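You operate a simulated robot arm through the tools that you are given. There is no shell and no other tool. Be economical: measure what you need, move in short steps, check, and stop when the job is done.

Carry out the task below with a simulated two-armed robot. There is one attempt and no reset: what you move stays moved.

Task
Put the red sample tin from the back of the far deck on top of the change pulley there and the grey sample tin on the mug shelf. Close the dust flap. Pick up the cup from the yellow crate with one hand, pass it to the other hand and put it on the top board of the low rack. Take the teal tag and put it on the far bay of the belt shelf. Put the round mesh on the wall top by the chutes away on the top of the blue stand. Close the right chute lid. Close the middle drawer of the grey cabinet. Take the green beaker and leave it on the middle shelf of the oil bench. Open the middle wide drawer, put the rubber ball from the middle of the sample table in the inside of the middle wide drawer and shut the drawer again. Put the weight card in the drain tray. Lift the lid of the green bin open. The order is free. Set down upright: cup, green beaker, weight card.
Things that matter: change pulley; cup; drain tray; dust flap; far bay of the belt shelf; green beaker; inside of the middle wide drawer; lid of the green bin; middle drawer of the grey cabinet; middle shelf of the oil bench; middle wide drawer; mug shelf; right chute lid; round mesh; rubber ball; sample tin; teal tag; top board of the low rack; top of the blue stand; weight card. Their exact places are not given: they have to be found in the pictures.

The check looks at the end state, three seconds after you hand in, the way a careful person would. Anything else that was tipped, shoved, dropped, spilled or broken makes it a failure. Lids that push on must go on centred and level and be pressed home; caps that screw on are set level and turned clockwise until they are tight.

Robot
Two 7-joint arms with two-finger grippers on one trunk, on a base that drives. Base frame: it is fixed to the floor where the robot stands at the start and does not move with it; the origin is under the middle of the robot, x ahead of it, y to its left, z up. Readings come in mm, degrees, newtons and seconds.
The left shoulder is at the start at [60, 179, 1300], the right one opposite. With the tool pointing down near the work surface each hand reaches from about 100 to 460 mm from the robot's upright axis, wherever it stands, measured 20 degrees to its own side. Places, roughly: change pulley [750, 250, 1000]; cup (10x8x11 cm) [2900, -1500, 800]; drain tray (22x17x5 cm) [400, 7600, 900]; dust flap [1400, -1500, 1300]; far bay of the belt shelf [-1500, -2200, 1000]; green beaker (6x6x7 cm) [200, 5800, 800]; inside of the middle wide drawer [-1500, 4700, 300]; lid of the green bin [300, 3200, 400]; middle drawer of the grey cabinet [0, 3100, 300]; middle shelf of the oil bench [-1500, 3600, 400]; middle wide drawer [-1400, 4700, 400]; mug shelf (74x23 cm) [840, -1520, 560]; right chute lid [700, 1700, 700]; round mesh (14x14x6 cm) [1700, 2000, 700]; rubber ball (5x5x5 cm) [1800, 5100, 800]; sample tin [500, 0, 1000]; teal tag (5x1x9 cm) [2900, -1400, 800]; top board of the low rack [2100, -2900, 400]; top of the blue stand [-800, 300, 500]; weight card [0, 4500, 750]. Payload 1.96 kg a hand.
The TCP of each hand is the grasp point between the finger pads, 20 mm short of the fingertips. In the tool frame z runs along the fingers and y along their closing line. The gripper opens to 72 mm. The gripper's body begins 38 mm behind the TCP.
Orientation is that of the tool frame in the base frame, as a unit quaternion [x, y, z, w]. With the fingers straight down and closing along the base's y, the tool's x points along the base's -x, its y along +y and its z along -z.

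Tools
- The arms move only by the tool apply_moves. It takes "left_targets", "right_targets" or both (then of equal length, played together; a hand with none holds still); each is a list of rows, each an object (a shift or turn left out is 0, a gripper value left out holds the last) with "slide": the shift along the base's x, y, z in cm, a list of three; "turn": the turn, a rotation vector about the base's x, y, z in rad, a list of three; "claw": the finger opening in cm, from 0 to 7.2. In form: [{"slide": [tx, ty, tz], "turn": [ax, ay, az], "claw": claw}, ...]. A call has 1 to 8 rows; each row is the pose to reach, as a shift and turn from the pose commanded when the call began. Each row takes 0.2 s and may step no farther than 50 mm and 8.6 degrees from the row before; otherwise, or with a gripper value out of range, the whole call is refused. A pose out of reach is approached as far as the arm can. The call stops where the force on the tool passes 40 N (or 10 N more than at its start, if that is more) or the arm is blocked; 0.2 s more then pass. Each finger travels about 153 mm/s and halts on what it meets, pressing with about 31 N; the grip force reading is that of the motor and also rises with nothing between the fingers. The clock runs only during rows and for 0.2 s after the last one: add rows that repeat a pose to give the fingers time. It gives the time, the measured TCP pose, the force on the tool (base axes), the opening and the grip force at its end, in the units of the frame above (readings bear some noise), with the torque about the TCP (base axes, N m) and any sound that the robot's microphone picked up.
- Cameras (640 x 400 px; columns grow to the right, rows downward): "scene" is now at [-23.5, 33.1, 1819.9]; the picture's right is [0.82, -0.57, 0.00], its down [-0.53, -0.76, -0.36] and it looks along [0.21, 0.30, -0.93] (base axes); focal length 214 px, centre (320, 200). "left" rides on the left gripper at [71, -19, -82] in its tool frame; the picture's right is [0.26, 0.97, 0.00], its down [-0.67, 0.18, -0.72] and it looks along [-0.69, 0.19, 0.70] (tool axes); focal length 280 px, centre (320, 200). "right" rides on the right gripper at [71, 19, -82] in its tool frame; the picture's right is [-0.26, 0.96, 0.00], its down [-0.67, -0.18, -0.72] and it looks along [-0.69, -0.19, 0.70] (tool axes); focal length 280 px, centre (320, 200).
- grab_frame(camera): a new picture of that camera. The clock stands still meanwhile.
- raise_lower(by): slides the trunk up (or, below 0, down) by that many mm; the arms and the scene camera ride with it, the base frame stays. It gives what a move gives, with no picture.
- drive_base(legs): drives the robot by 1 to 6 legs, each [ahead, left, turn to the left] in mm, mm and degrees, along the robot's own axes; the way and the turn of a leg run together, so that a leg with both is an arc; at most 1500 mm and 180 degrees a leg. The arms and the cameras ride along, it lands a little off, and it stops where it bumps. It gives what a move gives.
- turn_head(pan, tilt): turns the head with the scene camera to pan (to the left, within 86 degrees either way) and tilt (down, from -29 to 69), counted from straight ahead of the robot. It gives what a move gives.
- point_at(camera, pixels): for up to 12 pixels [column, row] of the newest picture of that camera ("zoom" is the newest enlarged one), the place [x, y, z] in the base frame of the surface seen there, good to about 2 mm, but the place of the scene camera against the robot may be out by one fixed shift of up to 18 mm in any direction. The clock stands still meanwhile.
- enlarge(camera, box): a new picture of the part [left, top, right, bottom] of that camera's present view, enlarged. The clock stands still meanwhile.
- job_done(): hands the job in; it is judged then, once.

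Work in short steps. Measure before you move; look again where a grasp or a placing could have gone wrong, and mend it. You have 371 turns and 342 pictures in all, those below and enlarged ones among them. Open the grippers and draw the arms clear of the work before you hand the job in, unless the task says otherwise; then end with one line.

The tools are called after "Emit:" as name(argument=value, ...) on one line, values as JSON. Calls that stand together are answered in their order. apply_moves: Moves the arms, as the interface text tells. Its arguments: {"type":"object","properties":{"left_targets":{"type":"array"},"right_targets":{"type":"array"}},"required":[]} The other tools are called the same way: raise_lower (by) slides the trunk up or down; drive_base (legs) drives the base; turn_head (pan, tilt) turns the head that bears the scene camera; grab_frame (camera) takes a picture; point_at (camera, pixels) gives the place of the surface under pixels of a picture; enlarge (camera, box) takes an enlarged picture of a part of a camera's view; job_done () hands the job in.

At the start:

```text
time_s: 0.0
left_position: [378.7, 133.1, 1289.2]
left_tool_rot: [0.001, 1.0, 0.0, 0.001]
left_ft_force: [0.8, -0.1, 0.0]
left_wrist_torque: [-0.01, -0.02, 0.0]
left_width: 72.2
left_finger_force: 0.1
right_position: [356.8, -184.3, 1328.8]
right_tool_rot: [-0.001, 1.0, 0.0, 0.0]
right_ft_force: [-0.5, 0.0, 1.2]
right_wrist_torque: [-0.02, -0.04, -0.02]
right_width: 72.0
right_finger_force: 0.1
trunk travel left (down, up): [-945.0, 45.0]
robot x, y, heading: [-2.3, -2.7, 0.2]
head pan, tilt: [55.0, 68.8]
```

scene: 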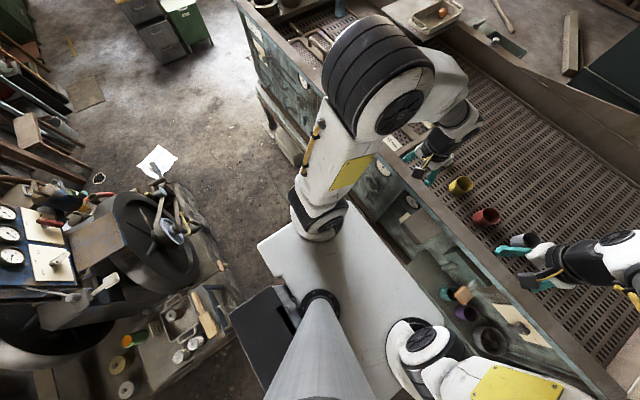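
right: 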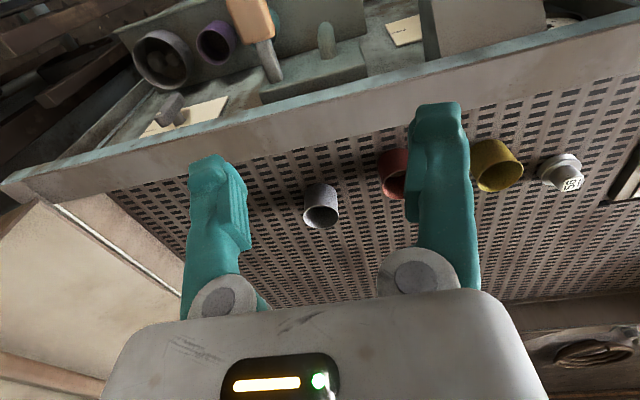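
left: 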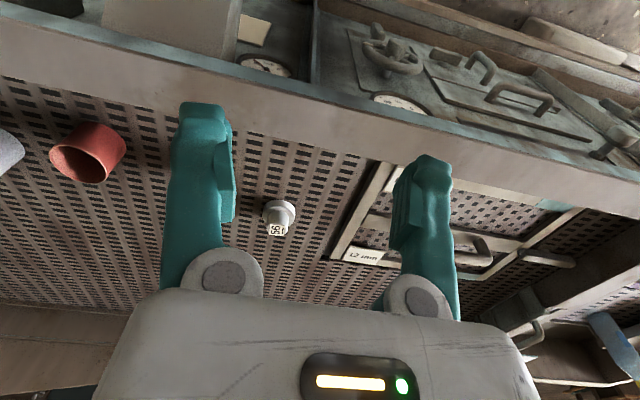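

The arms hang over a perforated deck with yellow, red and grey tins. I'll turn the head to look ahead.

Emit:
turn_head(pan=0, tilt=45)

Emit:
grab_frame(camera="scene")

```text
time_s: 1.2
left_position: [379.4, 133.4, 1288.8]
left_tool_rot: [0.0, 1.0, 0.001, 0.0]
left_ft_force: [-0.6, -0.5, -0.7]
left_wrist_torque: [-0.01, 0.03, 0.03]
left_width: 72.1
left_finger_force: 0.0
right_position: [356.2, -182.0, 1328.3]
right_tool_rot: [0.0, 1.0, -0.001, 0.0]
right_ft_force: [-0.7, 0.1, -0.1]
right_wrist_torque: [-0.01, 0.01, -0.01]
right_width: 72.0
right_finger_force: 0.0
trunk travel left (down, up): [-945.0, 45.0]
robot x, y, heading: [-2.4, -0.3, -0.1]
head pan, tilt: [0.0, 45.0]
```

```text
338 pictures are left
```

scene: 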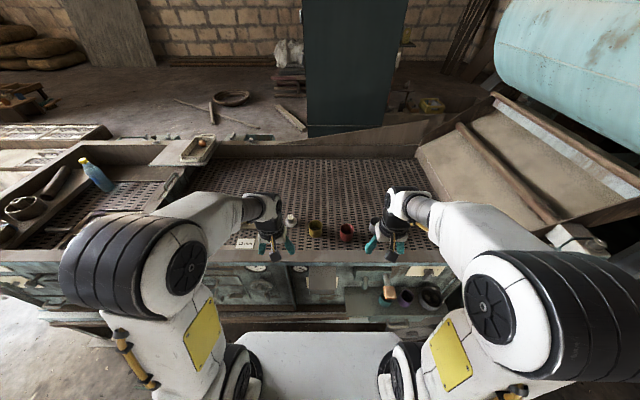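

Emit:
enlarge(camera="scene", box=[160, 150, 460, 338])

Emit:
enlarge(camera="scene", box=[0, 130, 280, 305])

```text
2.13 times, centred on (310, 244) of scene
```

zoom: 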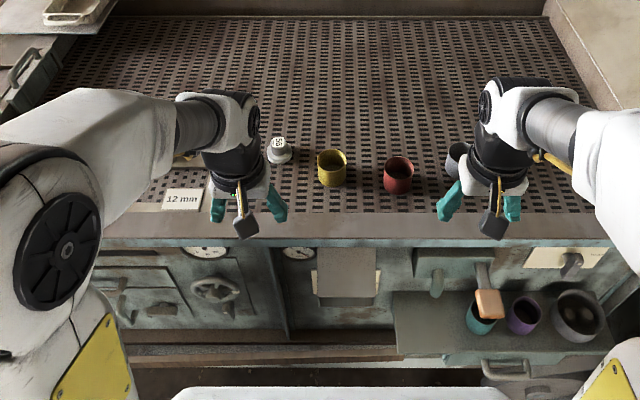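

```text
2.29 times, centred on (140, 218) of scene
```

zoom: 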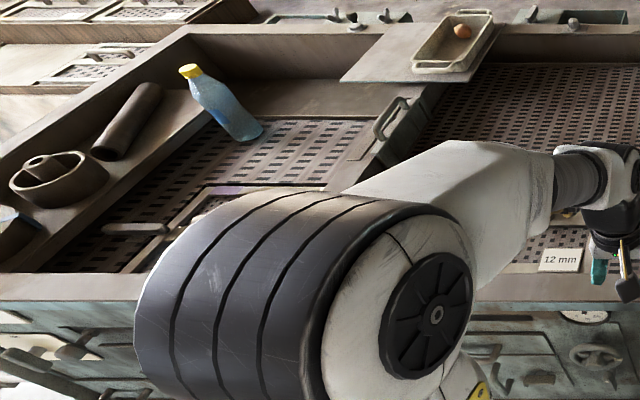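

I'll locate the tins and the small white pulley-like object, from the scene view.

Emit:
grab_frame(camera="scene")

Emit:
point_at(camera="scene", pixels=[[315, 228], [347, 232], [291, 219], [375, 225], [245, 242], [300, 170], [250, 180], [432, 298], [407, 298], [389, 292]])

Emit:
grab_frame(camera="left")

Emit:
point_at(camera="left", pixels=[[280, 208], [85, 155], [480, 248], [365, 255], [390, 210]])

```text
335 pictures are left
```

scene: 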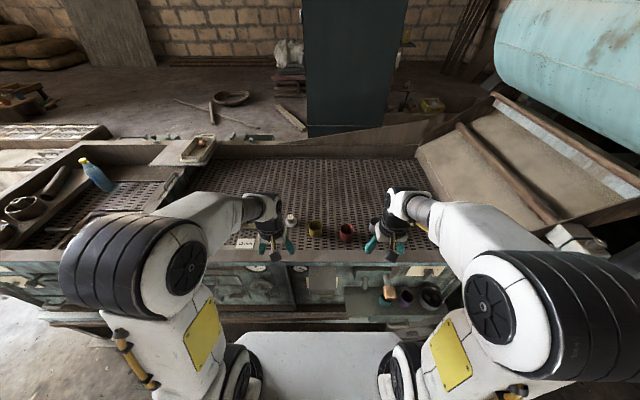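

```text
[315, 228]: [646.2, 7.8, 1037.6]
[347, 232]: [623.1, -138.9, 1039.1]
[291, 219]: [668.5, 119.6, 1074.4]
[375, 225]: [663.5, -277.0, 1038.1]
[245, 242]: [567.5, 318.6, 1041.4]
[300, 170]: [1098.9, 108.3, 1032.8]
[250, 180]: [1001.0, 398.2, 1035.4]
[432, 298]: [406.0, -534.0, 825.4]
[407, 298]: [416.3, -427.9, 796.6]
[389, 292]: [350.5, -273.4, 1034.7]
```

```text
334 pictures are left
```

left: 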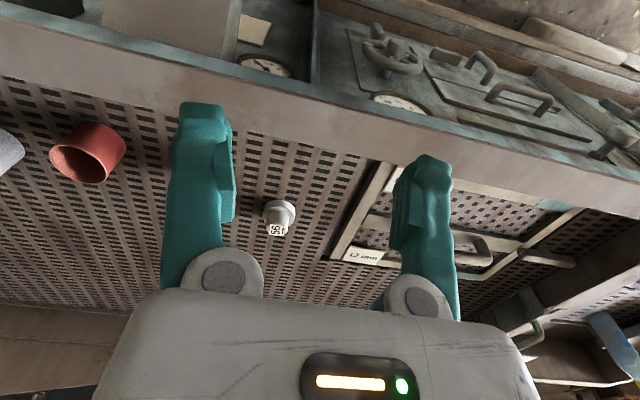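

```text
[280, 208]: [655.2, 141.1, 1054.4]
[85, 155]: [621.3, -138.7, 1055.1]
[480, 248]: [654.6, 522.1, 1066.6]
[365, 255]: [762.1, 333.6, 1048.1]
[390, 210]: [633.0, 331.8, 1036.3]
```

The left arm hides part of the deck. I'll move the left hand outward to the left and back to uncover it.

Emit:
apply_moves(left_targets=[{"slide": [-3, 4, 2]}, {"slide": [-6, 8, 4]}, {"slide": [-9, 12, 6]}, {"slide": [-12, 16, 8]}, {"slide": [-15, 18, 10]}])

Emit:
turn_head(pan=10, tilt=35)

Emit:
grab_frame(camera="scene")

```text
refused: row 1 steps farther than a row can; nothing moved
```

```text
time_s: 2.0
left_position: [378.2, 131.4, 1289.5]
left_tool_rot: [0.0, 1.0, 0.0, 0.001]
left_ft_force: [-0.1, -0.2, 0.0]
left_wrist_torque: [0.0, 0.02, 0.0]
left_width: 72.1
left_finger_force: 0.1
right_position: [357.2, -183.4, 1329.8]
right_tool_rot: [-0.001, 1.0, 0.0, 0.0]
right_ft_force: [-0.3, 0.3, 0.0]
right_wrist_torque: [-0.02, -0.02, 0.04]
right_width: 72.2
right_finger_force: 0.0
trunk travel left (down, up): [-945.0, 45.0]
robot x, y, heading: [-1.7, 2.1, 0.1]
head pan, tilt: [10.0, 35.0]
```

```text
333 pictures are left
```

scene: 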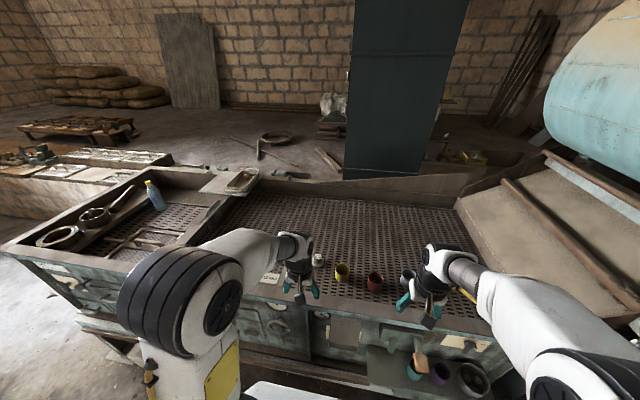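

Steps were too long. I'll redo it with shorter rows, both hands pulled back.

Emit:
apply_moves(left_targets=[{"slide": [-3, 3, 2]}, {"slide": [-6, 6, 4]}, {"slide": [-9, 9, 6]}, {"slide": [-12, 12, 8]}, {"slide": [-15, 15, 10]}, {"slide": [-18, 17, 12]}], right_targets=[{"slide": [-3, -3, 2]}, {"slide": [-6, -6, 4]}, {"slide": [-9, -9, 6]}, {"slide": [-12, -12, 8]}, {"slide": [-15, -15, 10]}, {"slide": [-18, -17, 12]}])

Emit:
grab_frame(camera="scene")

Emit:
enlarge(camera="scene", box=[160, 150, 500, 362])

```text
time_s: 3.4
left_position: [247.5, 282.6, 1309.5]
left_tool_rot: [0.001, 1.0, 0.0, -0.001]
left_ft_force: [-0.7, -0.1, 0.1]
left_wrist_torque: [0.04, 0.05, 0.0]
left_width: 72.1
left_finger_force: 0.0
left hand out of reach, approached as far as the arm can: row 3, 4, 5, 6
right_position: [201.6, -342.5, 1311.4]
right_tool_rot: [0.0, 1.0, 0.001, 0.001]
right_ft_force: [0.3, 0.2, 0.0]
right_wrist_torque: [0.03, 0.01, 0.02]
right_width: 71.9
right_finger_force: 0.0
right hand out of reach, approached as far as the arm can: row 1, 2, 3, 4, 5, 6
trunk travel left (down, up): [-945.0, 45.0]
robot x, y, heading: [-2.9, -0.5, 0.2]
head pan, tilt: [10.0, 35.0]
```

```text
332 pictures are left
```

scene: 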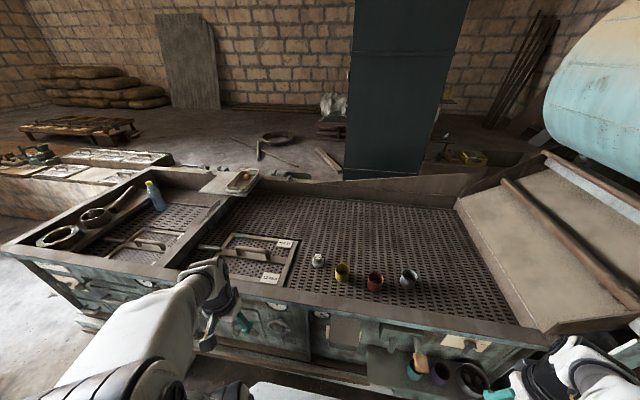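

```text
1.88 times, centred on (330, 256) of scene
```

zoom: 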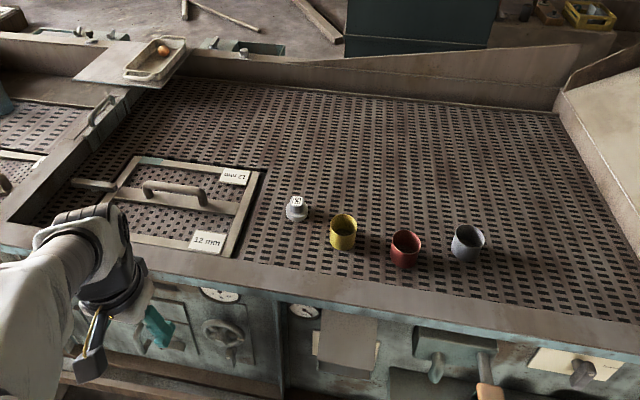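

I see red tin, grey tin, yellow tin and a small stepped white object (pulley?). I'll enlarge and measure these.

Emit:
enlarge(camera="scene", box=[300, 235, 432, 317])

Emit:
point_at(camera="scene", pixels=[[318, 257], [318, 263], [341, 267], [375, 274], [375, 286], [408, 270], [408, 284], [300, 300], [420, 318], [341, 281], [240, 180], [320, 210]])

```text
4.85 times, centred on (366, 276) of scene
```

zoom: 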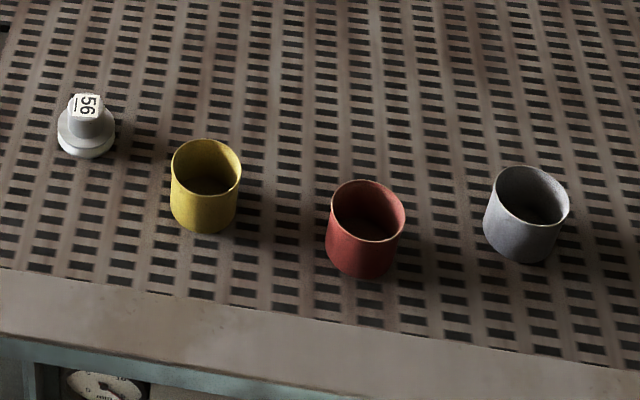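

```text
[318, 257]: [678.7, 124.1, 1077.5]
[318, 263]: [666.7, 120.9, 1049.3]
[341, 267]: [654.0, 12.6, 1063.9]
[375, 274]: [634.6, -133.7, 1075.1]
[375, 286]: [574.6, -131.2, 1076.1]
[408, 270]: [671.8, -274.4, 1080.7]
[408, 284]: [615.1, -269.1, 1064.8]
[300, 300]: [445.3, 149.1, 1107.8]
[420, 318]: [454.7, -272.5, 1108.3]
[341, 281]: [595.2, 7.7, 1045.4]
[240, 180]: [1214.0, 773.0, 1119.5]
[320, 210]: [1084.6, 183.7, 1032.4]
```

Let me survey left and right of the bench from here before acting.

Emit:
turn_head(pan=50, tilt=30)

Emit:
grab_frame(camera="scene")

Emit:
turn_head(pan=86, tilt=30)

Emit:
grab_frame(camera="scene")

Emit:
turn_head(pan=-45, tilt=30)

Emit:
grab_frame(camera="scene")

Emit:
turn_head(pan=-86, tilt=30)

Emit:
grab_frame(camera="scene")

```text
time_s: 4.4
left_position: [248.5, 282.7, 1309.4]
left_tool_rot: [0.0, 1.0, -0.001, 0.0]
left_ft_force: [-0.4, 0.7, -0.3]
left_wrist_torque: [0.0, -0.01, -0.01]
left_width: 72.0
left_finger_force: 0.0
right_position: [204.4, -341.9, 1311.4]
right_tool_rot: [0.001, 1.0, 0.0, 0.0]
right_ft_force: [0.5, 0.5, 0.3]
right_wrist_torque: [-0.02, -0.03, 0.02]
right_width: 72.1
right_finger_force: 0.0
trunk travel left (down, up): [-945.0, 45.0]
robot x, y, heading: [1.6, -1.1, -0.1]
head pan, tilt: [50.0, 30.0]
```

```text
329 pictures are left
```

scene: 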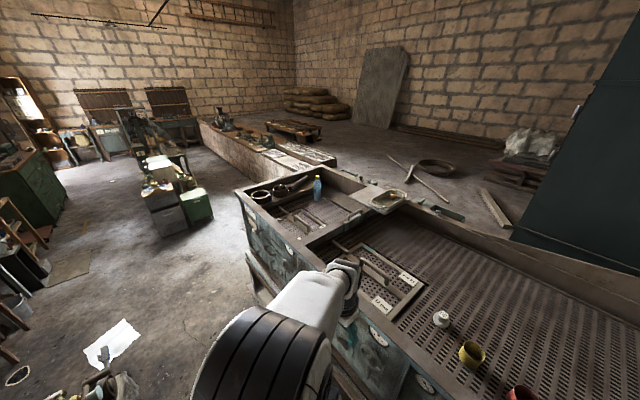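

```text
time_s: 5.5
left_position: [248.0, 281.6, 1309.4]
left_tool_rot: [0.0, 1.0, -0.001, -0.001]
left_ft_force: [0.3, -0.4, 0.4]
left_wrist_torque: [0.04, -0.02, -0.01]
left_width: 72.0
left_finger_force: 0.1
right_position: [203.7, -341.9, 1310.4]
right_tool_rot: [-0.001, 1.0, 0.0, 0.0]
right_ft_force: [-0.6, -0.2, 0.6]
right_wrist_torque: [-0.01, -0.02, 0.02]
right_width: 71.9
right_finger_force: 0.1
trunk travel left (down, up): [-945.0, 45.0]
robot x, y, heading: [-1.7, 0.0, 0.0]
head pan, tilt: [85.9, 30.0]
```

```text
328 pictures are left
```

scene: 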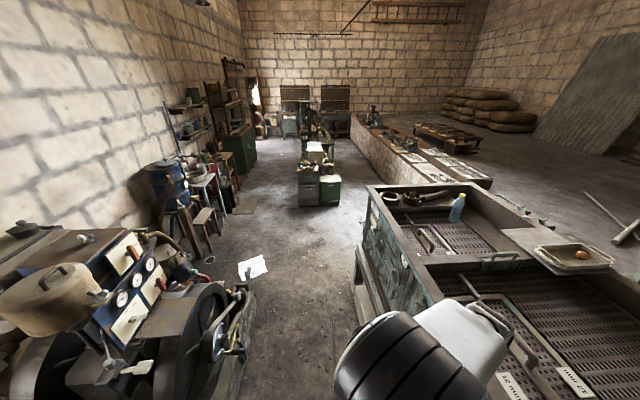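

```text
time_s: 7.6
left_position: [248.9, 283.2, 1309.1]
left_tool_rot: [0.0, 1.0, -0.001, -0.001]
left_ft_force: [0.8, -0.5, -0.3]
left_wrist_torque: [0.02, 0.0, 0.02]
left_width: 71.9
left_finger_force: 0.0
right_position: [202.3, -340.8, 1311.7]
right_tool_rot: [-0.001, 1.0, 0.0, 0.0]
right_ft_force: [-0.3, 0.6, 0.8]
right_wrist_torque: [0.01, 0.0, -0.03]
right_width: 72.1
right_finger_force: 0.0
trunk travel left (down, up): [-945.0, 45.0]
robot x, y, heading: [-3.7, -0.9, 0.2]
head pan, tilt: [-45.0, 30.0]
```

```text
327 pictures are left
```

scene: 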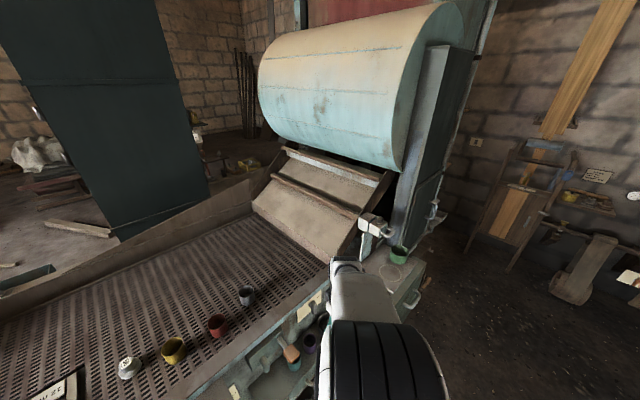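

```text
time_s: 8.7
left_position: [248.4, 283.1, 1309.4]
left_tool_rot: [0.001, 1.0, -0.001, -0.001]
left_ft_force: [-0.3, -0.1, 0.4]
left_wrist_torque: [0.0, 0.02, 0.0]
left_width: 72.0
left_finger_force: 0.0
right_position: [202.6, -340.5, 1311.8]
right_tool_rot: [0.0, 1.0, 0.0, 0.0]
right_ft_force: [0.4, -0.6, 0.6]
right_wrist_torque: [0.0, -0.02, -0.01]
right_width: 72.0
right_finger_force: 0.1
trunk travel left (down, up): [-945.0, 45.0]
robot x, y, heading: [0.3, 0.8, -0.1]
head pan, tilt: [-85.9, 30.0]
```

```text
326 pictures are left
```

scene: 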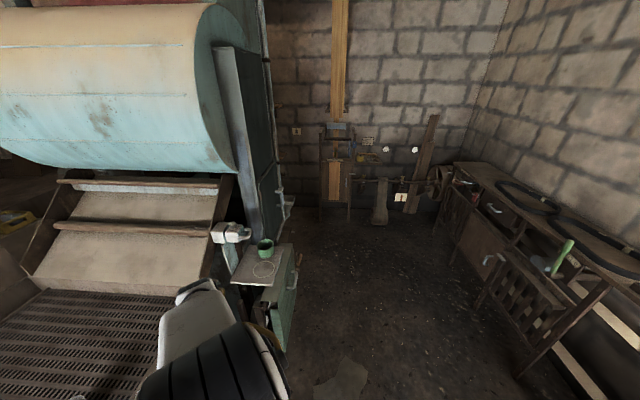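

Now look straight down front to see the gap between base and bench.

Emit:
turn_head(pan=0, tilt=65)

Emit:
grab_frame(camera="scene")

Emit:
point_at(camera="scene", pixels=[[300, 245], [350, 245], [300, 220], [300, 190], [260, 180], [300, 150], [400, 190], [430, 175], [300, 210], [300, 200], [400, 210], [450, 220]])

```text
time_s: 10.2
left_position: [248.2, 282.9, 1310.3]
left_tool_rot: [0.0, 1.0, -0.002, 0.0]
left_ft_force: [-0.3, -0.6, 0.2]
left_wrist_torque: [0.02, 0.01, -0.02]
left_width: 71.7
left_finger_force: 0.0
right_position: [203.4, -340.5, 1310.2]
right_tool_rot: [0.0, 1.0, 0.0, 0.0]
right_ft_force: [0.8, -0.4, 0.8]
right_wrist_torque: [-0.01, -0.01, -0.03]
right_width: 72.1
right_finger_force: 0.0
trunk travel left (down, up): [-945.0, 45.0]
robot x, y, heading: [3.3, -0.5, -0.1]
head pan, tilt: [0.0, 65.0]
```

```text
325 pictures are left
```

scene: 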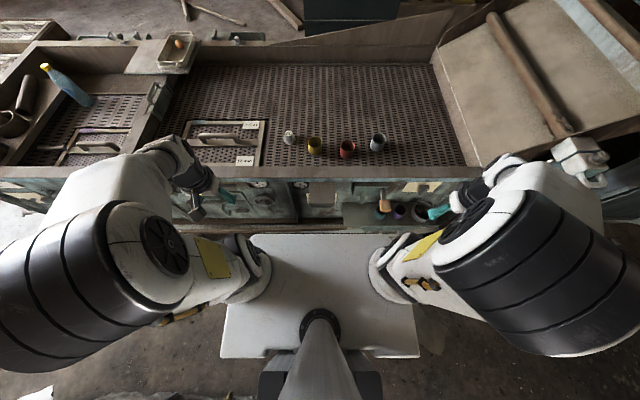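

```text
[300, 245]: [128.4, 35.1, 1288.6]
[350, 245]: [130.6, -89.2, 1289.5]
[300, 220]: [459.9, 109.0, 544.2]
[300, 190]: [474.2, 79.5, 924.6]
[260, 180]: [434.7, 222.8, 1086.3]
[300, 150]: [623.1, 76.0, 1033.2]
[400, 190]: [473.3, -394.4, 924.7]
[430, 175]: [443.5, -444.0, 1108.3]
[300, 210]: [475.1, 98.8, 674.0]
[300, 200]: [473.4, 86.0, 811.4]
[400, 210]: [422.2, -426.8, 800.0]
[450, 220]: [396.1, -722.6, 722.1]
```

Clear room ahead. I'll drive 200 mm forward so the deck is in reach.

Emit:
drive_base(legs=[[200, 0, 0]])

Emit:
grab_frame(camera="right")

```text
time_s: 11.8
left_position: [443.7, 282.1, 1310.5]
left_tool_rot: [0.0, 1.0, -0.001, 0.0]
left_ft_force: [0.1, -0.8, 1.1]
left_wrist_torque: [0.01, -0.04, 0.02]
left_width: 72.1
left_finger_force: 0.1
right_position: [399.0, -341.1, 1311.2]
right_tool_rot: [0.001, 1.0, 0.0, 0.001]
right_ft_force: [-0.6, -0.1, -0.5]
right_wrist_torque: [0.02, -0.03, 0.03]
right_width: 71.9
right_finger_force: 0.0
trunk travel left (down, up): [-945.0, 45.0]
robot x, y, heading: [198.3, -4.0, 0.1]
head pan, tilt: [0.0, 65.0]
```

```text
324 pictures are left
```

right: 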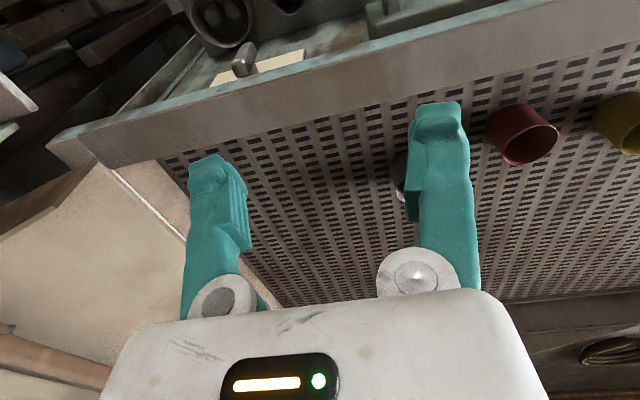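

Red tin lies up-left of the right hand. I'll move the right hand toward it at a safe height and look again.

Emit:
apply_moves(right_targets=[{"slide": [2, 4, 0]}, {"slide": [4, 8, -1]}, {"slide": [6, 12, -2]}, {"slide": [8, 16, -3]}, {"slide": [10, 20, -4]}, {"slide": [12, 20.5, -6]}, {"slide": [12, 20.5, -8]}])

Emit:
grab_frame(camera="right")

```text
time_s: 13.4
left_position: [448.8, 282.5, 1311.0]
left_tool_rot: [-0.001, 1.0, 0.0, -0.002]
left_ft_force: [0.1, -0.3, 0.6]
left_wrist_torque: [-0.02, 0.04, -0.01]
left_width: 72.0
left_finger_force: 0.0
right_position: [523.5, -137.4, 1231.5]
right_tool_rot: [0.001, 1.0, -0.001, 0.0]
right_ft_force: [-0.1, -0.5, -0.3]
right_wrist_torque: [0.02, -0.04, 0.0]
right_width: 72.0
right_finger_force: 0.0
right hand out of reach, approached as far as the arm can: row 1, 2, 3
trunk travel left (down, up): [-945.0, 45.0]
robot x, y, heading: [204.9, 2.4, 0.0]
head pan, tilt: [0.0, 65.0]
```

```text
323 pictures are left
```

right: 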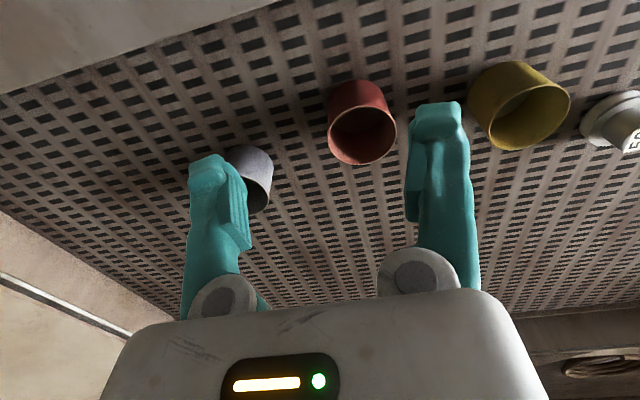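

Tin's rim is the ellipse around (362,135). I measure its rim points and the deck.

Emit:
point_at(camera="right", pixels=[[331, 138], [394, 132], [358, 164], [363, 84], [310, 180], [450, 230], [600, 132], [630, 145], [528, 148], [250, 208], [490, 110]])

```text
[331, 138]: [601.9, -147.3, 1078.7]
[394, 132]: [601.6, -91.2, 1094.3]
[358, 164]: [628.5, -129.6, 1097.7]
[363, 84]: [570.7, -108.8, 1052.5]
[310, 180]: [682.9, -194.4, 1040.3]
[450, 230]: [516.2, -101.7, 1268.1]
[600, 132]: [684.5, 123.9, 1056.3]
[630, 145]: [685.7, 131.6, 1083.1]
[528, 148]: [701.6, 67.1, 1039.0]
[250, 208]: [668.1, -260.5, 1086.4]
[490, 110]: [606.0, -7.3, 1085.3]
```

Red tin: centre ≈ (600,-119), Ø56, rim z 1095. I move above it, then look before descending.

Emit:
apply_moves(right_targets=[{"slide": [4, 1, 0]}, {"slide": [7.6, 1.8, -3]}, {"slide": [7.6, 1.8, -7]}])

Emit:
grab_frame(camera="right")

Emit:
grab_frame(camera="scene")

```text
time_s: 14.2
left_position: [447.4, 281.9, 1311.2]
left_tool_rot: [0.001, 1.0, -0.001, -0.001]
left_ft_force: [-0.6, -0.2, -0.1]
left_wrist_torque: [0.02, -0.04, 0.0]
left_width: 72.0
left_finger_force: 0.0
right_position: [599.8, -118.3, 1160.9]
right_tool_rot: [0.001, 1.0, -0.002, 0.001]
right_ft_force: [0.2, -0.7, 0.2]
right_wrist_torque: [-0.03, 0.0, 0.04]
right_width: 72.1
right_finger_force: 0.0
trunk travel left (down, up): [-945.0, 45.0]
robot x, y, heading: [200.2, -0.2, -0.1]
head pan, tilt: [0.0, 65.0]
```

```text
322 pictures are left
```

right: 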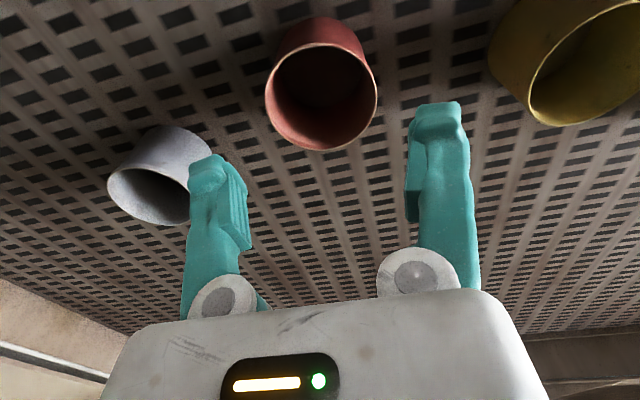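

```text
321 pictures are left
```

scene: 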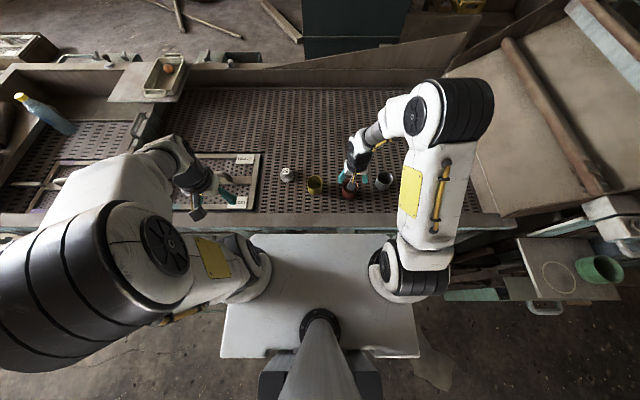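

I re-measure the rim now closer.

Emit:
point_at(camera="right", pixels=[[268, 95], [375, 85], [325, 149], [318, 46], [320, 30], [540, 125], [165, 224]])

```text
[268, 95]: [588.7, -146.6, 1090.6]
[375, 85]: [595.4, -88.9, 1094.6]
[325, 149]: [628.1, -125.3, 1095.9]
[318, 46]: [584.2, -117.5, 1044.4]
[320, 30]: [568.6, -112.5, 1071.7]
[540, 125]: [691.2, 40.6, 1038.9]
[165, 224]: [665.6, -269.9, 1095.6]
```

Centre ≈ (598,-118). I descend to z≈1068 and close.

Emit:
apply_moves(right_targets=[{"slide": [0, 0, -4]}, {"slide": [0, 0, -7]}, {"slide": [0, 0, -9.3]}, {"slide": [0, 0, -9.3], "claw": 4}, {"slide": [0, 0, -9.3], "claw": 4}, {"slide": [0, 0, -9.3], "claw": 4}])

```text
time_s: 15.0
left_position: [445.1, 283.6, 1310.7]
left_tool_rot: [0.001, 1.0, -0.001, 0.0]
left_ft_force: [0.5, -0.1, 0.3]
left_wrist_torque: [0.01, 0.01, -0.02]
left_width: 72.1
left_finger_force: 0.0
right_position: [599.3, -118.9, 1079.9]
right_tool_rot: [0.001, 1.0, -0.001, 0.002]
right_ft_force: [-4.5, -0.1, 11.2]
right_wrist_torque: [0.0, 0.0, 0.01]
right_width: 72.1
right_finger_force: 0.2
trunk travel left (down, up): [-945.0, 45.0]
robot x, y, heading: [198.6, -2.5, -0.0]
head pan, tilt: [0.0, 65.0]
stopped in row 3 (right hand): the force on the tool passed its limit at 80 N (the readings are from after the stop); the commanded pose is now the measured one
```

Blocked at z 1080. I look to see what touched.

Emit:
grab_frame(camera="right")

Emit:
enlarge(camera="scene", box=[270, 70, 510, 220])

```text
320 pictures are left
```

right: 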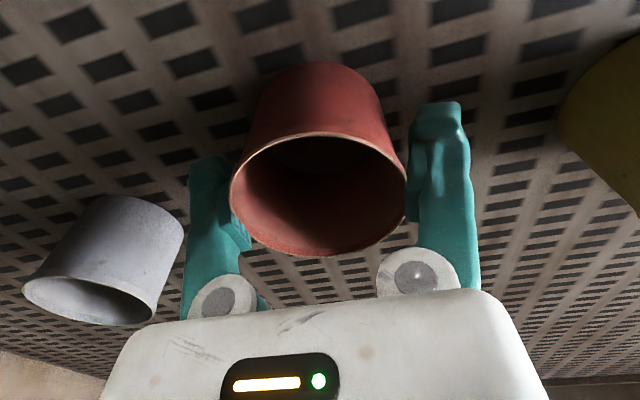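

```text
2.67 times, centred on (390, 145) of scene
```

zoom: 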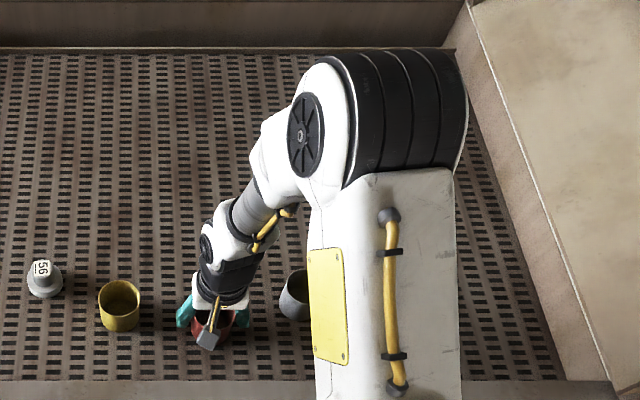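

I measure the elbow height and the tin now.

Emit:
point_at(camera="right", pixels=[[234, 185], [403, 175], [316, 253], [316, 75], [418, 150], [205, 210], [240, 240], [440, 110]])

Emit:
point_at(camera="zoom", pixels=[[305, 135], [410, 120], [330, 300], [420, 170], [330, 390], [250, 220]])

```text
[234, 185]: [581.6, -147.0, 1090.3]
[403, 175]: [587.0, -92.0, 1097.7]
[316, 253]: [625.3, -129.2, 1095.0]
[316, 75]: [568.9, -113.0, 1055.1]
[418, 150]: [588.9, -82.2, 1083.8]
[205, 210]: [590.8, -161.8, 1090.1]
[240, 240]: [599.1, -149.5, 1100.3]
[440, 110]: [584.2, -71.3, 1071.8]
```

```text
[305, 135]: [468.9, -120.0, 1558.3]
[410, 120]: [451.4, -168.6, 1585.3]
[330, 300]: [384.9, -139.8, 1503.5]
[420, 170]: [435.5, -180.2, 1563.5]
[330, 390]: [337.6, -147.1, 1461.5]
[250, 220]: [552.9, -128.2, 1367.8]
```

Nothing visibly touches except maybe a finger. I try a slow small further descent.

Emit:
apply_moves(right_targets=[{"slide": [-0.3, 0.0, 0.3]}, {"slide": [-0.3, 0.0, -0.2]}, {"slide": [-0.3, 0.0, -0.5]}, {"slide": [-0.3, 0.0, -0.8]}, {"slide": [-0.3, 0, -1.0]}])

```text
time_s: 15.8
left_position: [445.5, 284.0, 1311.0]
left_tool_rot: [0.002, 1.0, -0.001, 0.0]
left_ft_force: [-0.1, 0.0, 0.2]
left_wrist_torque: [-0.03, 0.03, -0.02]
left_width: 72.2
left_finger_force: 0.0
right_position: [598.9, -118.5, 1078.9]
right_tool_rot: [0.002, 1.0, -0.001, 0.007]
right_ft_force: [-5.8, -1.8, 24.4]
right_wrist_torque: [0.01, 0.34, 0.0]
right_width: 72.0
right_finger_force: 0.5
trunk travel left (down, up): [-945.0, 45.0]
robot x, y, heading: [199.7, -0.5, -0.0]
head pan, tilt: [0.0, 65.0]
stopped in row 3 (right hand): the force on the tool passed its limit at 48 N (the readings are from after the stop); the commanded pose is now the measured one
```

The finger knuckles seem to touch the rim; depth is already enough. I raise 4 mm and close.

Emit:
apply_moves(right_targets=[{"slide": [-0.1, 0.0, 0.5]}, {"slide": [-0.1, 0.0, 0.5], "claw": 4.5}, {"slide": [-0.1, 0.0, 0.5], "claw": 4.5}, {"slide": [-0.1, 0.0, 0.5], "claw": 4.5}, {"slide": [-0.1, 0.0, 0.5], "claw": 4.5}])

Emit:
grab_frame(camera="right")

```text
time_s: 17.0
left_position: [448.5, 283.3, 1309.2]
left_tool_rot: [0.0, 1.0, 0.0, -0.001]
left_ft_force: [0.7, -0.7, -0.7]
left_wrist_torque: [0.01, 0.0, 0.04]
left_width: 72.2
left_finger_force: 0.0
right_position: [600.4, -119.3, 1084.0]
right_tool_rot: [0.002, 1.0, 0.0, 0.006]
right_ft_force: [-0.8, 0.0, -0.9]
right_wrist_torque: [-0.05, 0.04, -0.03]
right_width: 71.2
right_finger_force: 30.6
trunk travel left (down, up): [-945.0, 45.0]
robot x, y, heading: [201.0, 1.6, -0.1]
head pan, tilt: [0.0, 65.0]
```

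```text
318 pictures are left
```

right: 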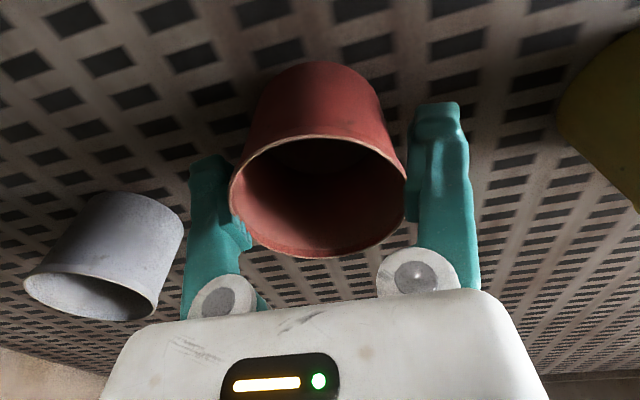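

Gripper shows 30.6 N at 71 mm: it holds something wide. I lift gently and check.

Emit:
apply_moves(right_targets=[{"slide": [0, 0.0, 1]}, {"slide": [0, 0.0, 3]}, {"slide": [0, 0.0, 6]}])

Emit:
grab_frame(camera="right")

Emit:
grab_frame(camera="scene")

```text
time_s: 17.8
left_position: [447.5, 283.2, 1310.3]
left_tool_rot: [0.0, 1.0, -0.001, -0.001]
left_ft_force: [0.6, -0.4, -0.9]
left_wrist_torque: [0.0, -0.03, 0.0]
left_width: 71.8
left_finger_force: 0.1
right_position: [600.9, -118.5, 1143.4]
right_tool_rot: [0.001, 1.0, -0.001, 0.005]
right_ft_force: [0.4, -0.5, -1.2]
right_wrist_torque: [0.0, 0.0, 0.0]
right_width: 71.1
right_finger_force: 31.0
trunk travel left (down, up): [-945.0, 45.0]
robot x, y, heading: [199.7, -1.0, -0.0]
head pan, tilt: [0.0, 65.0]
```

```text
317 pictures are left
```

right: 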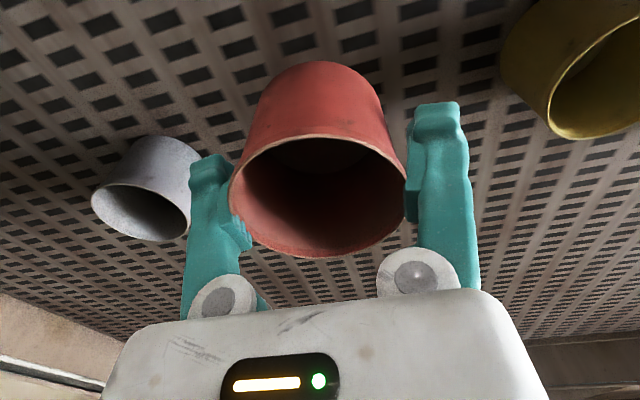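

```text
316 pictures are left
```

scene: 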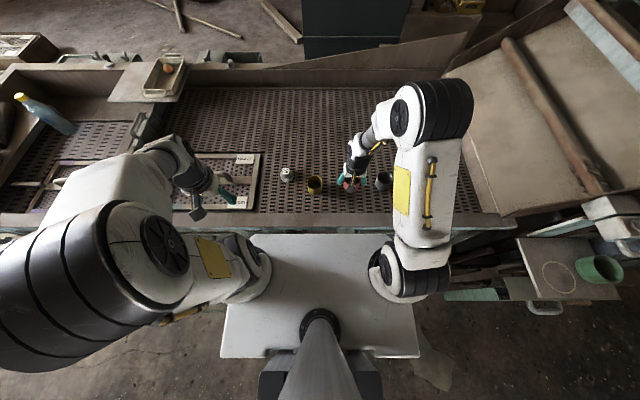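

Tin held. I raise the hand, then drive the base 40 ahead and 240 left to bring the pulley in reach.

Emit:
apply_moves(right_targets=[{"slide": [-3, 0.0, 2]}, {"slide": [-6, 0.0, 4]}])

Emit:
drive_base(legs=[[40, 240, 0]])

Emit:
grab_frame(camera="right")

```text
time_s: 18.4
left_position: [446.1, 282.9, 1310.4]
left_tool_rot: [0.0, 1.0, -0.001, 0.0]
left_ft_force: [-0.5, 0.3, -0.3]
left_wrist_torque: [0.01, -0.01, 0.0]
left_width: 71.8
left_finger_force: 0.1
right_position: [537.1, -120.2, 1183.8]
right_tool_rot: [0.001, 1.0, 0.0, 0.007]
right_ft_force: [0.1, 0.6, 0.0]
right_wrist_torque: [-0.01, -0.02, -0.02]
right_width: 70.9
right_finger_force: 31.6
trunk travel left (down, up): [-945.0, 45.0]
robot x, y, heading: [200.9, 1.6, 0.2]
head pan, tilt: [0.0, 65.0]
```

```text
time_s: 20.2
left_position: [490.0, 522.1, 1308.7]
left_tool_rot: [0.002, 1.0, 0.0, 0.0]
left_ft_force: [0.2, 0.8, -0.5]
left_wrist_torque: [-0.01, -0.02, 0.01]
left_width: 72.1
left_finger_force: 0.0
right_position: [579.0, 119.3, 1182.4]
right_tool_rot: [0.003, 1.0, 0.0, 0.006]
right_ft_force: [-0.2, -0.3, -1.0]
right_wrist_torque: [0.03, 0.01, -0.04]
right_width: 70.7
right_finger_force: 30.8
trunk travel left (down, up): [-945.0, 45.0]
robot x, y, heading: [240.9, 240.7, -0.4]
head pan, tilt: [0.0, 65.0]
```

```text
315 pictures are left
```

right: 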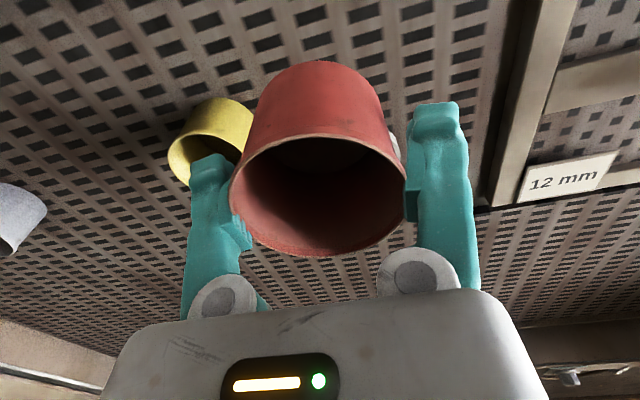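

The tin hides the pulley. I shift the hand 9 cm right to see it.

Emit:
apply_moves(right_targets=[{"slide": [-2, -4, 0]}, {"slide": [-3, -8, 0]}, {"slide": [-3, -12, 0]}])

Emit:
enlarge(camera="right", box=[380, 0, 640, 162])

Emit:
enlarge(camera="scene", box=[260, 120, 420, 220])

```text
time_s: 21.0
left_position: [490.4, 524.5, 1311.1]
left_tool_rot: [0.002, 1.0, -0.002, -0.002]
left_ft_force: [0.2, 0.4, 0.5]
left_wrist_torque: [-0.01, 0.0, 0.03]
left_width: 72.0
left_finger_force: 0.0
right_position: [550.4, 1.1, 1182.0]
right_tool_rot: [0.003, 1.0, -0.001, 0.004]
right_ft_force: [-0.1, 0.0, -0.5]
right_wrist_torque: [-0.01, 0.0, 0.0]
right_width: 70.5
right_finger_force: 31.0
trunk travel left (down, up): [-945.0, 45.0]
robot x, y, heading: [238.4, 241.9, -0.1]
head pan, tilt: [0.0, 65.0]
```

```text
2.46 times, centred on (510, 81) of right
```

zoom: 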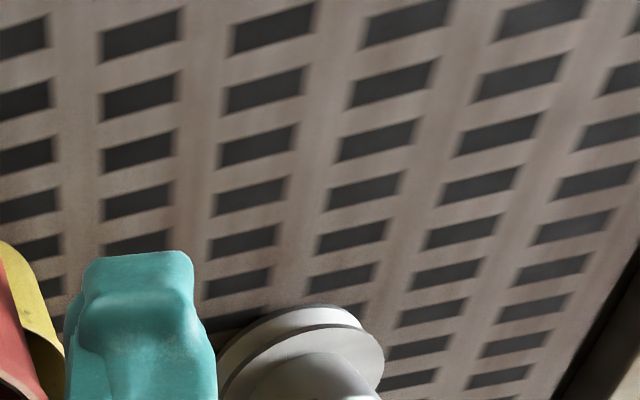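

```text
4.00 times, centred on (340, 170) of scene
```

zoom: 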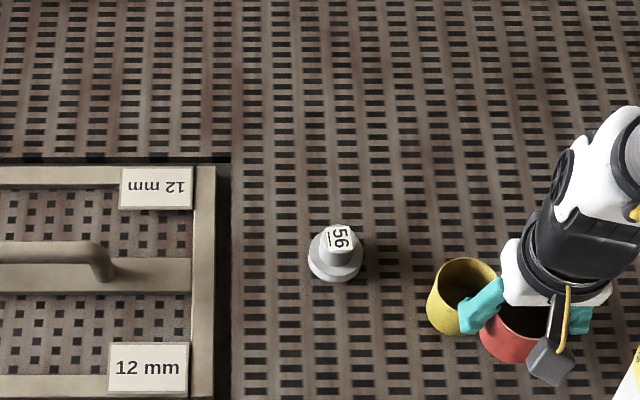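

Emit:
point_at(camera="zoom", pixels=[[340, 238], [326, 246], [354, 246], [340, 228], [336, 275], [310, 262], [362, 260], [405, 250]])

Emit:
grab_frame(camera="right")

```text
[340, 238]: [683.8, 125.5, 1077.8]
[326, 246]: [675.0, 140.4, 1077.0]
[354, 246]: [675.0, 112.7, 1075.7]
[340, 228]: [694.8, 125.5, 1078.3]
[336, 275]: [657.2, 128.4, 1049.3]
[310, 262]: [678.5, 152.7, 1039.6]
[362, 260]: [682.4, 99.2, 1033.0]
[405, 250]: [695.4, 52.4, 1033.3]
```

```text
312 pictures are left
```

right: 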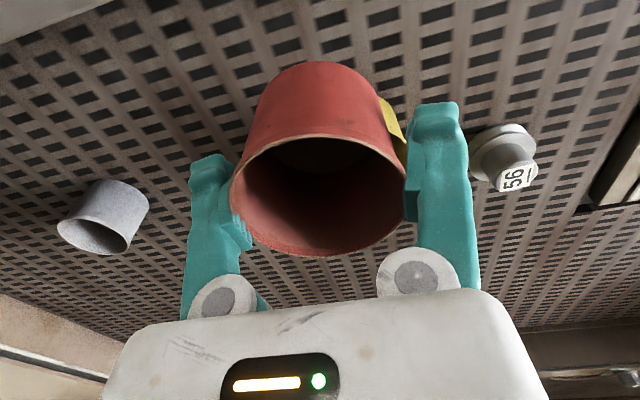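

Now measure the pulley top from the wrist camera, plus the held tin's rim.

Emit:
enlarge(camera="right", box=[440, 110, 568, 190])

Emit:
point_at(camera="right", pixels=[[518, 178], [506, 180], [535, 170], [316, 253], [315, 134], [316, 70], [280, 70], [232, 190], [405, 180], [330, 160]])

```text
5.00 times, centred on (504, 150) of right
```

zoom: 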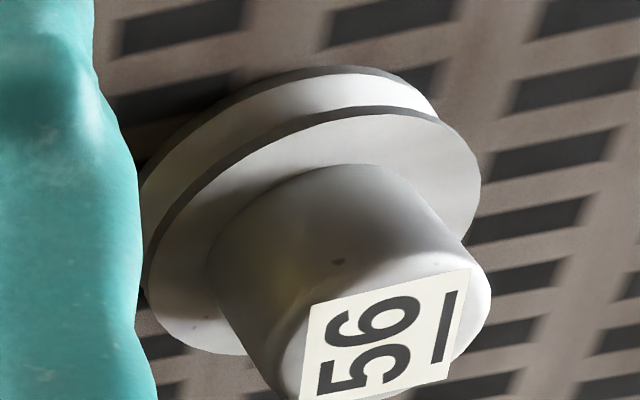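

```text
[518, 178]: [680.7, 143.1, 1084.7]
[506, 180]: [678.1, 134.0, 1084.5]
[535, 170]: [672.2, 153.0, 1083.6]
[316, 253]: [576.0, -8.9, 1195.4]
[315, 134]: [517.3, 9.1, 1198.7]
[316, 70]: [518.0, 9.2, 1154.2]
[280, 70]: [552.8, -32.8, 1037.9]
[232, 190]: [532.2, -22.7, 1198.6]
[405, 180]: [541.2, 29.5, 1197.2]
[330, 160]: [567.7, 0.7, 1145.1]
```

I measure several points of the hub top and flange in this zoom for its centre.

Emit:
point_at(camera="zoom", pixels=[[395, 335], [484, 300], [292, 365], [465, 285], [340, 310], [478, 180], [152, 260], [440, 360], [320, 395], [365, 120]])

```text
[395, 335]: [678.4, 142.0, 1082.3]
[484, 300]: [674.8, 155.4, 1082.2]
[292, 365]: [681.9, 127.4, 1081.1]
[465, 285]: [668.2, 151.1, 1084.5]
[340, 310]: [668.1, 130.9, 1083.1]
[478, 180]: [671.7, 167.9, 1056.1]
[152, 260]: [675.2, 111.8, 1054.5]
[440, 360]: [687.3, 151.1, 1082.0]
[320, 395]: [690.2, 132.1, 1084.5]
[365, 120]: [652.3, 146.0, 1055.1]
```

Pulley top centre ≈ (679,141,1083). I move the tin over it at height.

Emit:
apply_moves(right_targets=[{"slide": [3.3, 3.5, 0]}, {"slide": [6.6, 7.0, 0]}, {"slide": [9.9, 10.5, 0]}, {"slide": [13.2, 13.9, 0]}, {"slide": [13.2, 13.9, -2]}])

Emit:
enlarge(camera="scene", box=[260, 120, 420, 220])

Emit:
grab_frame(camera="right")

```text
time_s: 22.2
left_position: [489.8, 523.7, 1309.3]
left_tool_rot: [0.002, 1.0, -0.001, -0.002]
left_ft_force: [-0.8, 0.0, -0.3]
left_wrist_torque: [0.0, 0.01, 0.0]
left_width: 72.0
left_finger_force: 0.1
right_position: [682.5, 140.0, 1163.3]
right_tool_rot: [0.003, 1.0, 0.001, 0.006]
right_ft_force: [0.9, 0.1, -0.9]
right_wrist_torque: [0.02, 0.0, 0.01]
right_width: 70.5
right_finger_force: 30.9
trunk travel left (down, up): [-945.0, 45.0]
robot x, y, heading: [242.2, 241.9, -0.2]
head pan, tilt: [0.0, 65.0]
```

```text
4.00 times, centred on (340, 170) of scene
```

zoom: 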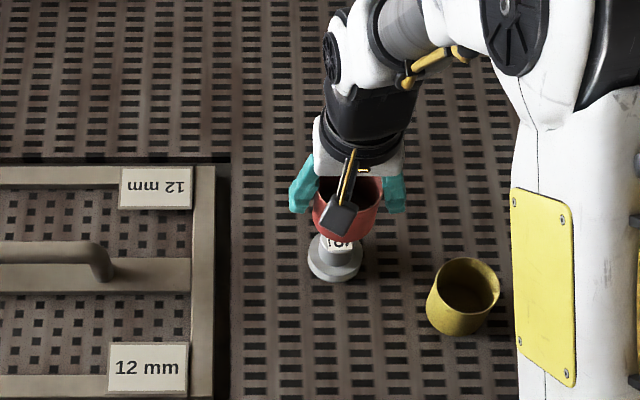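

```text
309 pictures are left
```

right: 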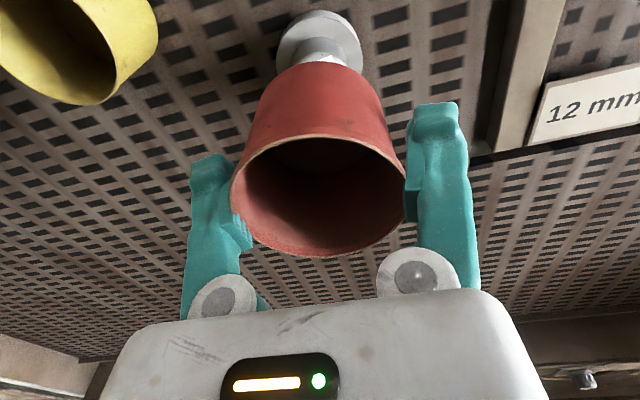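

Aligned. I lower slowly until light contact (~z 1127).

Emit:
apply_moves(right_targets=[{"slide": [0, 0, -1.5]}, {"slide": [0, 0, -2.8]}, {"slide": [0, 0, -3.2]}, {"slide": [0, 0, -3.5]}, {"slide": [0, 0, -3.8]}])

```text
time_s: 23.4
left_position: [490.2, 524.0, 1309.9]
left_tool_rot: [0.002, 1.0, -0.001, -0.002]
left_ft_force: [0.4, 0.5, -1.0]
left_wrist_torque: [0.02, -0.03, -0.01]
left_width: 71.9
left_finger_force: 0.1
right_position: [682.5, 140.2, 1124.8]
right_tool_rot: [0.003, 1.0, 0.0, 0.006]
right_ft_force: [0.8, -0.3, -0.3]
right_wrist_torque: [0.02, 0.01, 0.01]
right_width: 70.1
right_finger_force: 30.8
trunk travel left (down, up): [-945.0, 45.0]
robot x, y, heading: [240.8, 242.4, 0.2]
head pan, tilt: [0.0, 65.0]
```

No contact yet; continuing in 2 mm steps.

Emit:
apply_moves(right_targets=[{"slide": [0, 0, -0.2]}, {"slide": [0, 0, -0.4]}])

Emit:
enlarge(camera="right", box=[220, 0, 420, 125])

```text
time_s: 24.0
left_position: [486.9, 523.6, 1310.2]
left_tool_rot: [0.002, 1.0, 0.0, -0.001]
left_ft_force: [0.5, 0.0, 0.7]
left_wrist_torque: [0.05, 0.02, 0.02]
left_width: 72.0
left_finger_force: 0.0
right_position: [680.7, 139.6, 1123.2]
right_tool_rot: [0.003, 1.0, 0.0, 0.008]
right_ft_force: [1.1, -1.4, 25.5]
right_wrist_torque: [-0.17, 0.04, 0.02]
right_width: 70.0
right_finger_force: 30.9
trunk travel left (down, up): [-945.0, 45.0]
robot x, y, heading: [242.0, 240.2, -0.2]
head pan, tilt: [0.0, 65.0]
```

```text
3.20 times, centred on (320, 62) of right
```

zoom: 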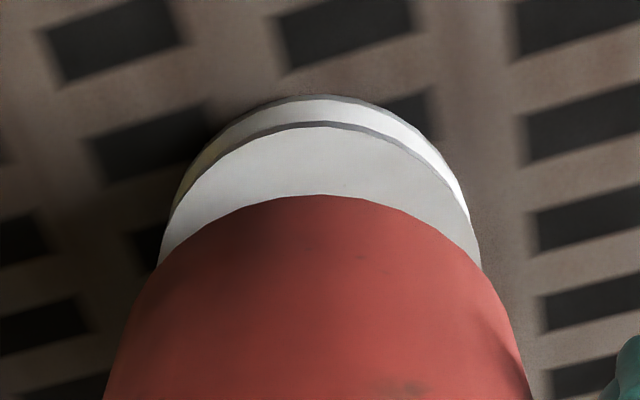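

Contact at 25 N. I back off 1 mm and open the fingers slowly.

Emit:
apply_moves(right_targets=[{"slide": [0, 0, 0.2]}, {"slide": [0, 0, 0.25], "claw": 7.1}, {"slide": [0, 0, 0.25], "claw": 7.2}, {"slide": [0, 0, 0.25], "claw": 7.2}])

Emit:
grab_frame(camera="right")

```text
time_s: 25.0
left_position: [489.6, 523.9, 1310.0]
left_tool_rot: [0.002, 1.0, -0.001, -0.001]
left_ft_force: [-0.2, -0.4, 0.6]
left_wrist_torque: [0.03, 0.0, 0.03]
left_width: 72.0
left_finger_force: 0.1
right_position: [680.9, 140.4, 1122.2]
right_tool_rot: [0.002, 1.0, -0.001, 0.006]
right_ft_force: [-0.9, 0.9, 1.8]
right_wrist_torque: [0.05, 0.04, 0.01]
right_width: 72.2
right_finger_force: 0.6
trunk travel left (down, up): [-945.0, 45.0]
robot x, y, heading: [236.3, 243.6, -0.3]
head pan, tilt: [0.0, 65.0]
```

```text
307 pictures are left
```

right: 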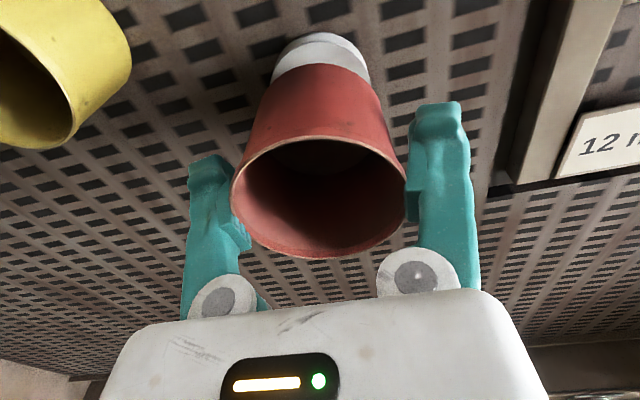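

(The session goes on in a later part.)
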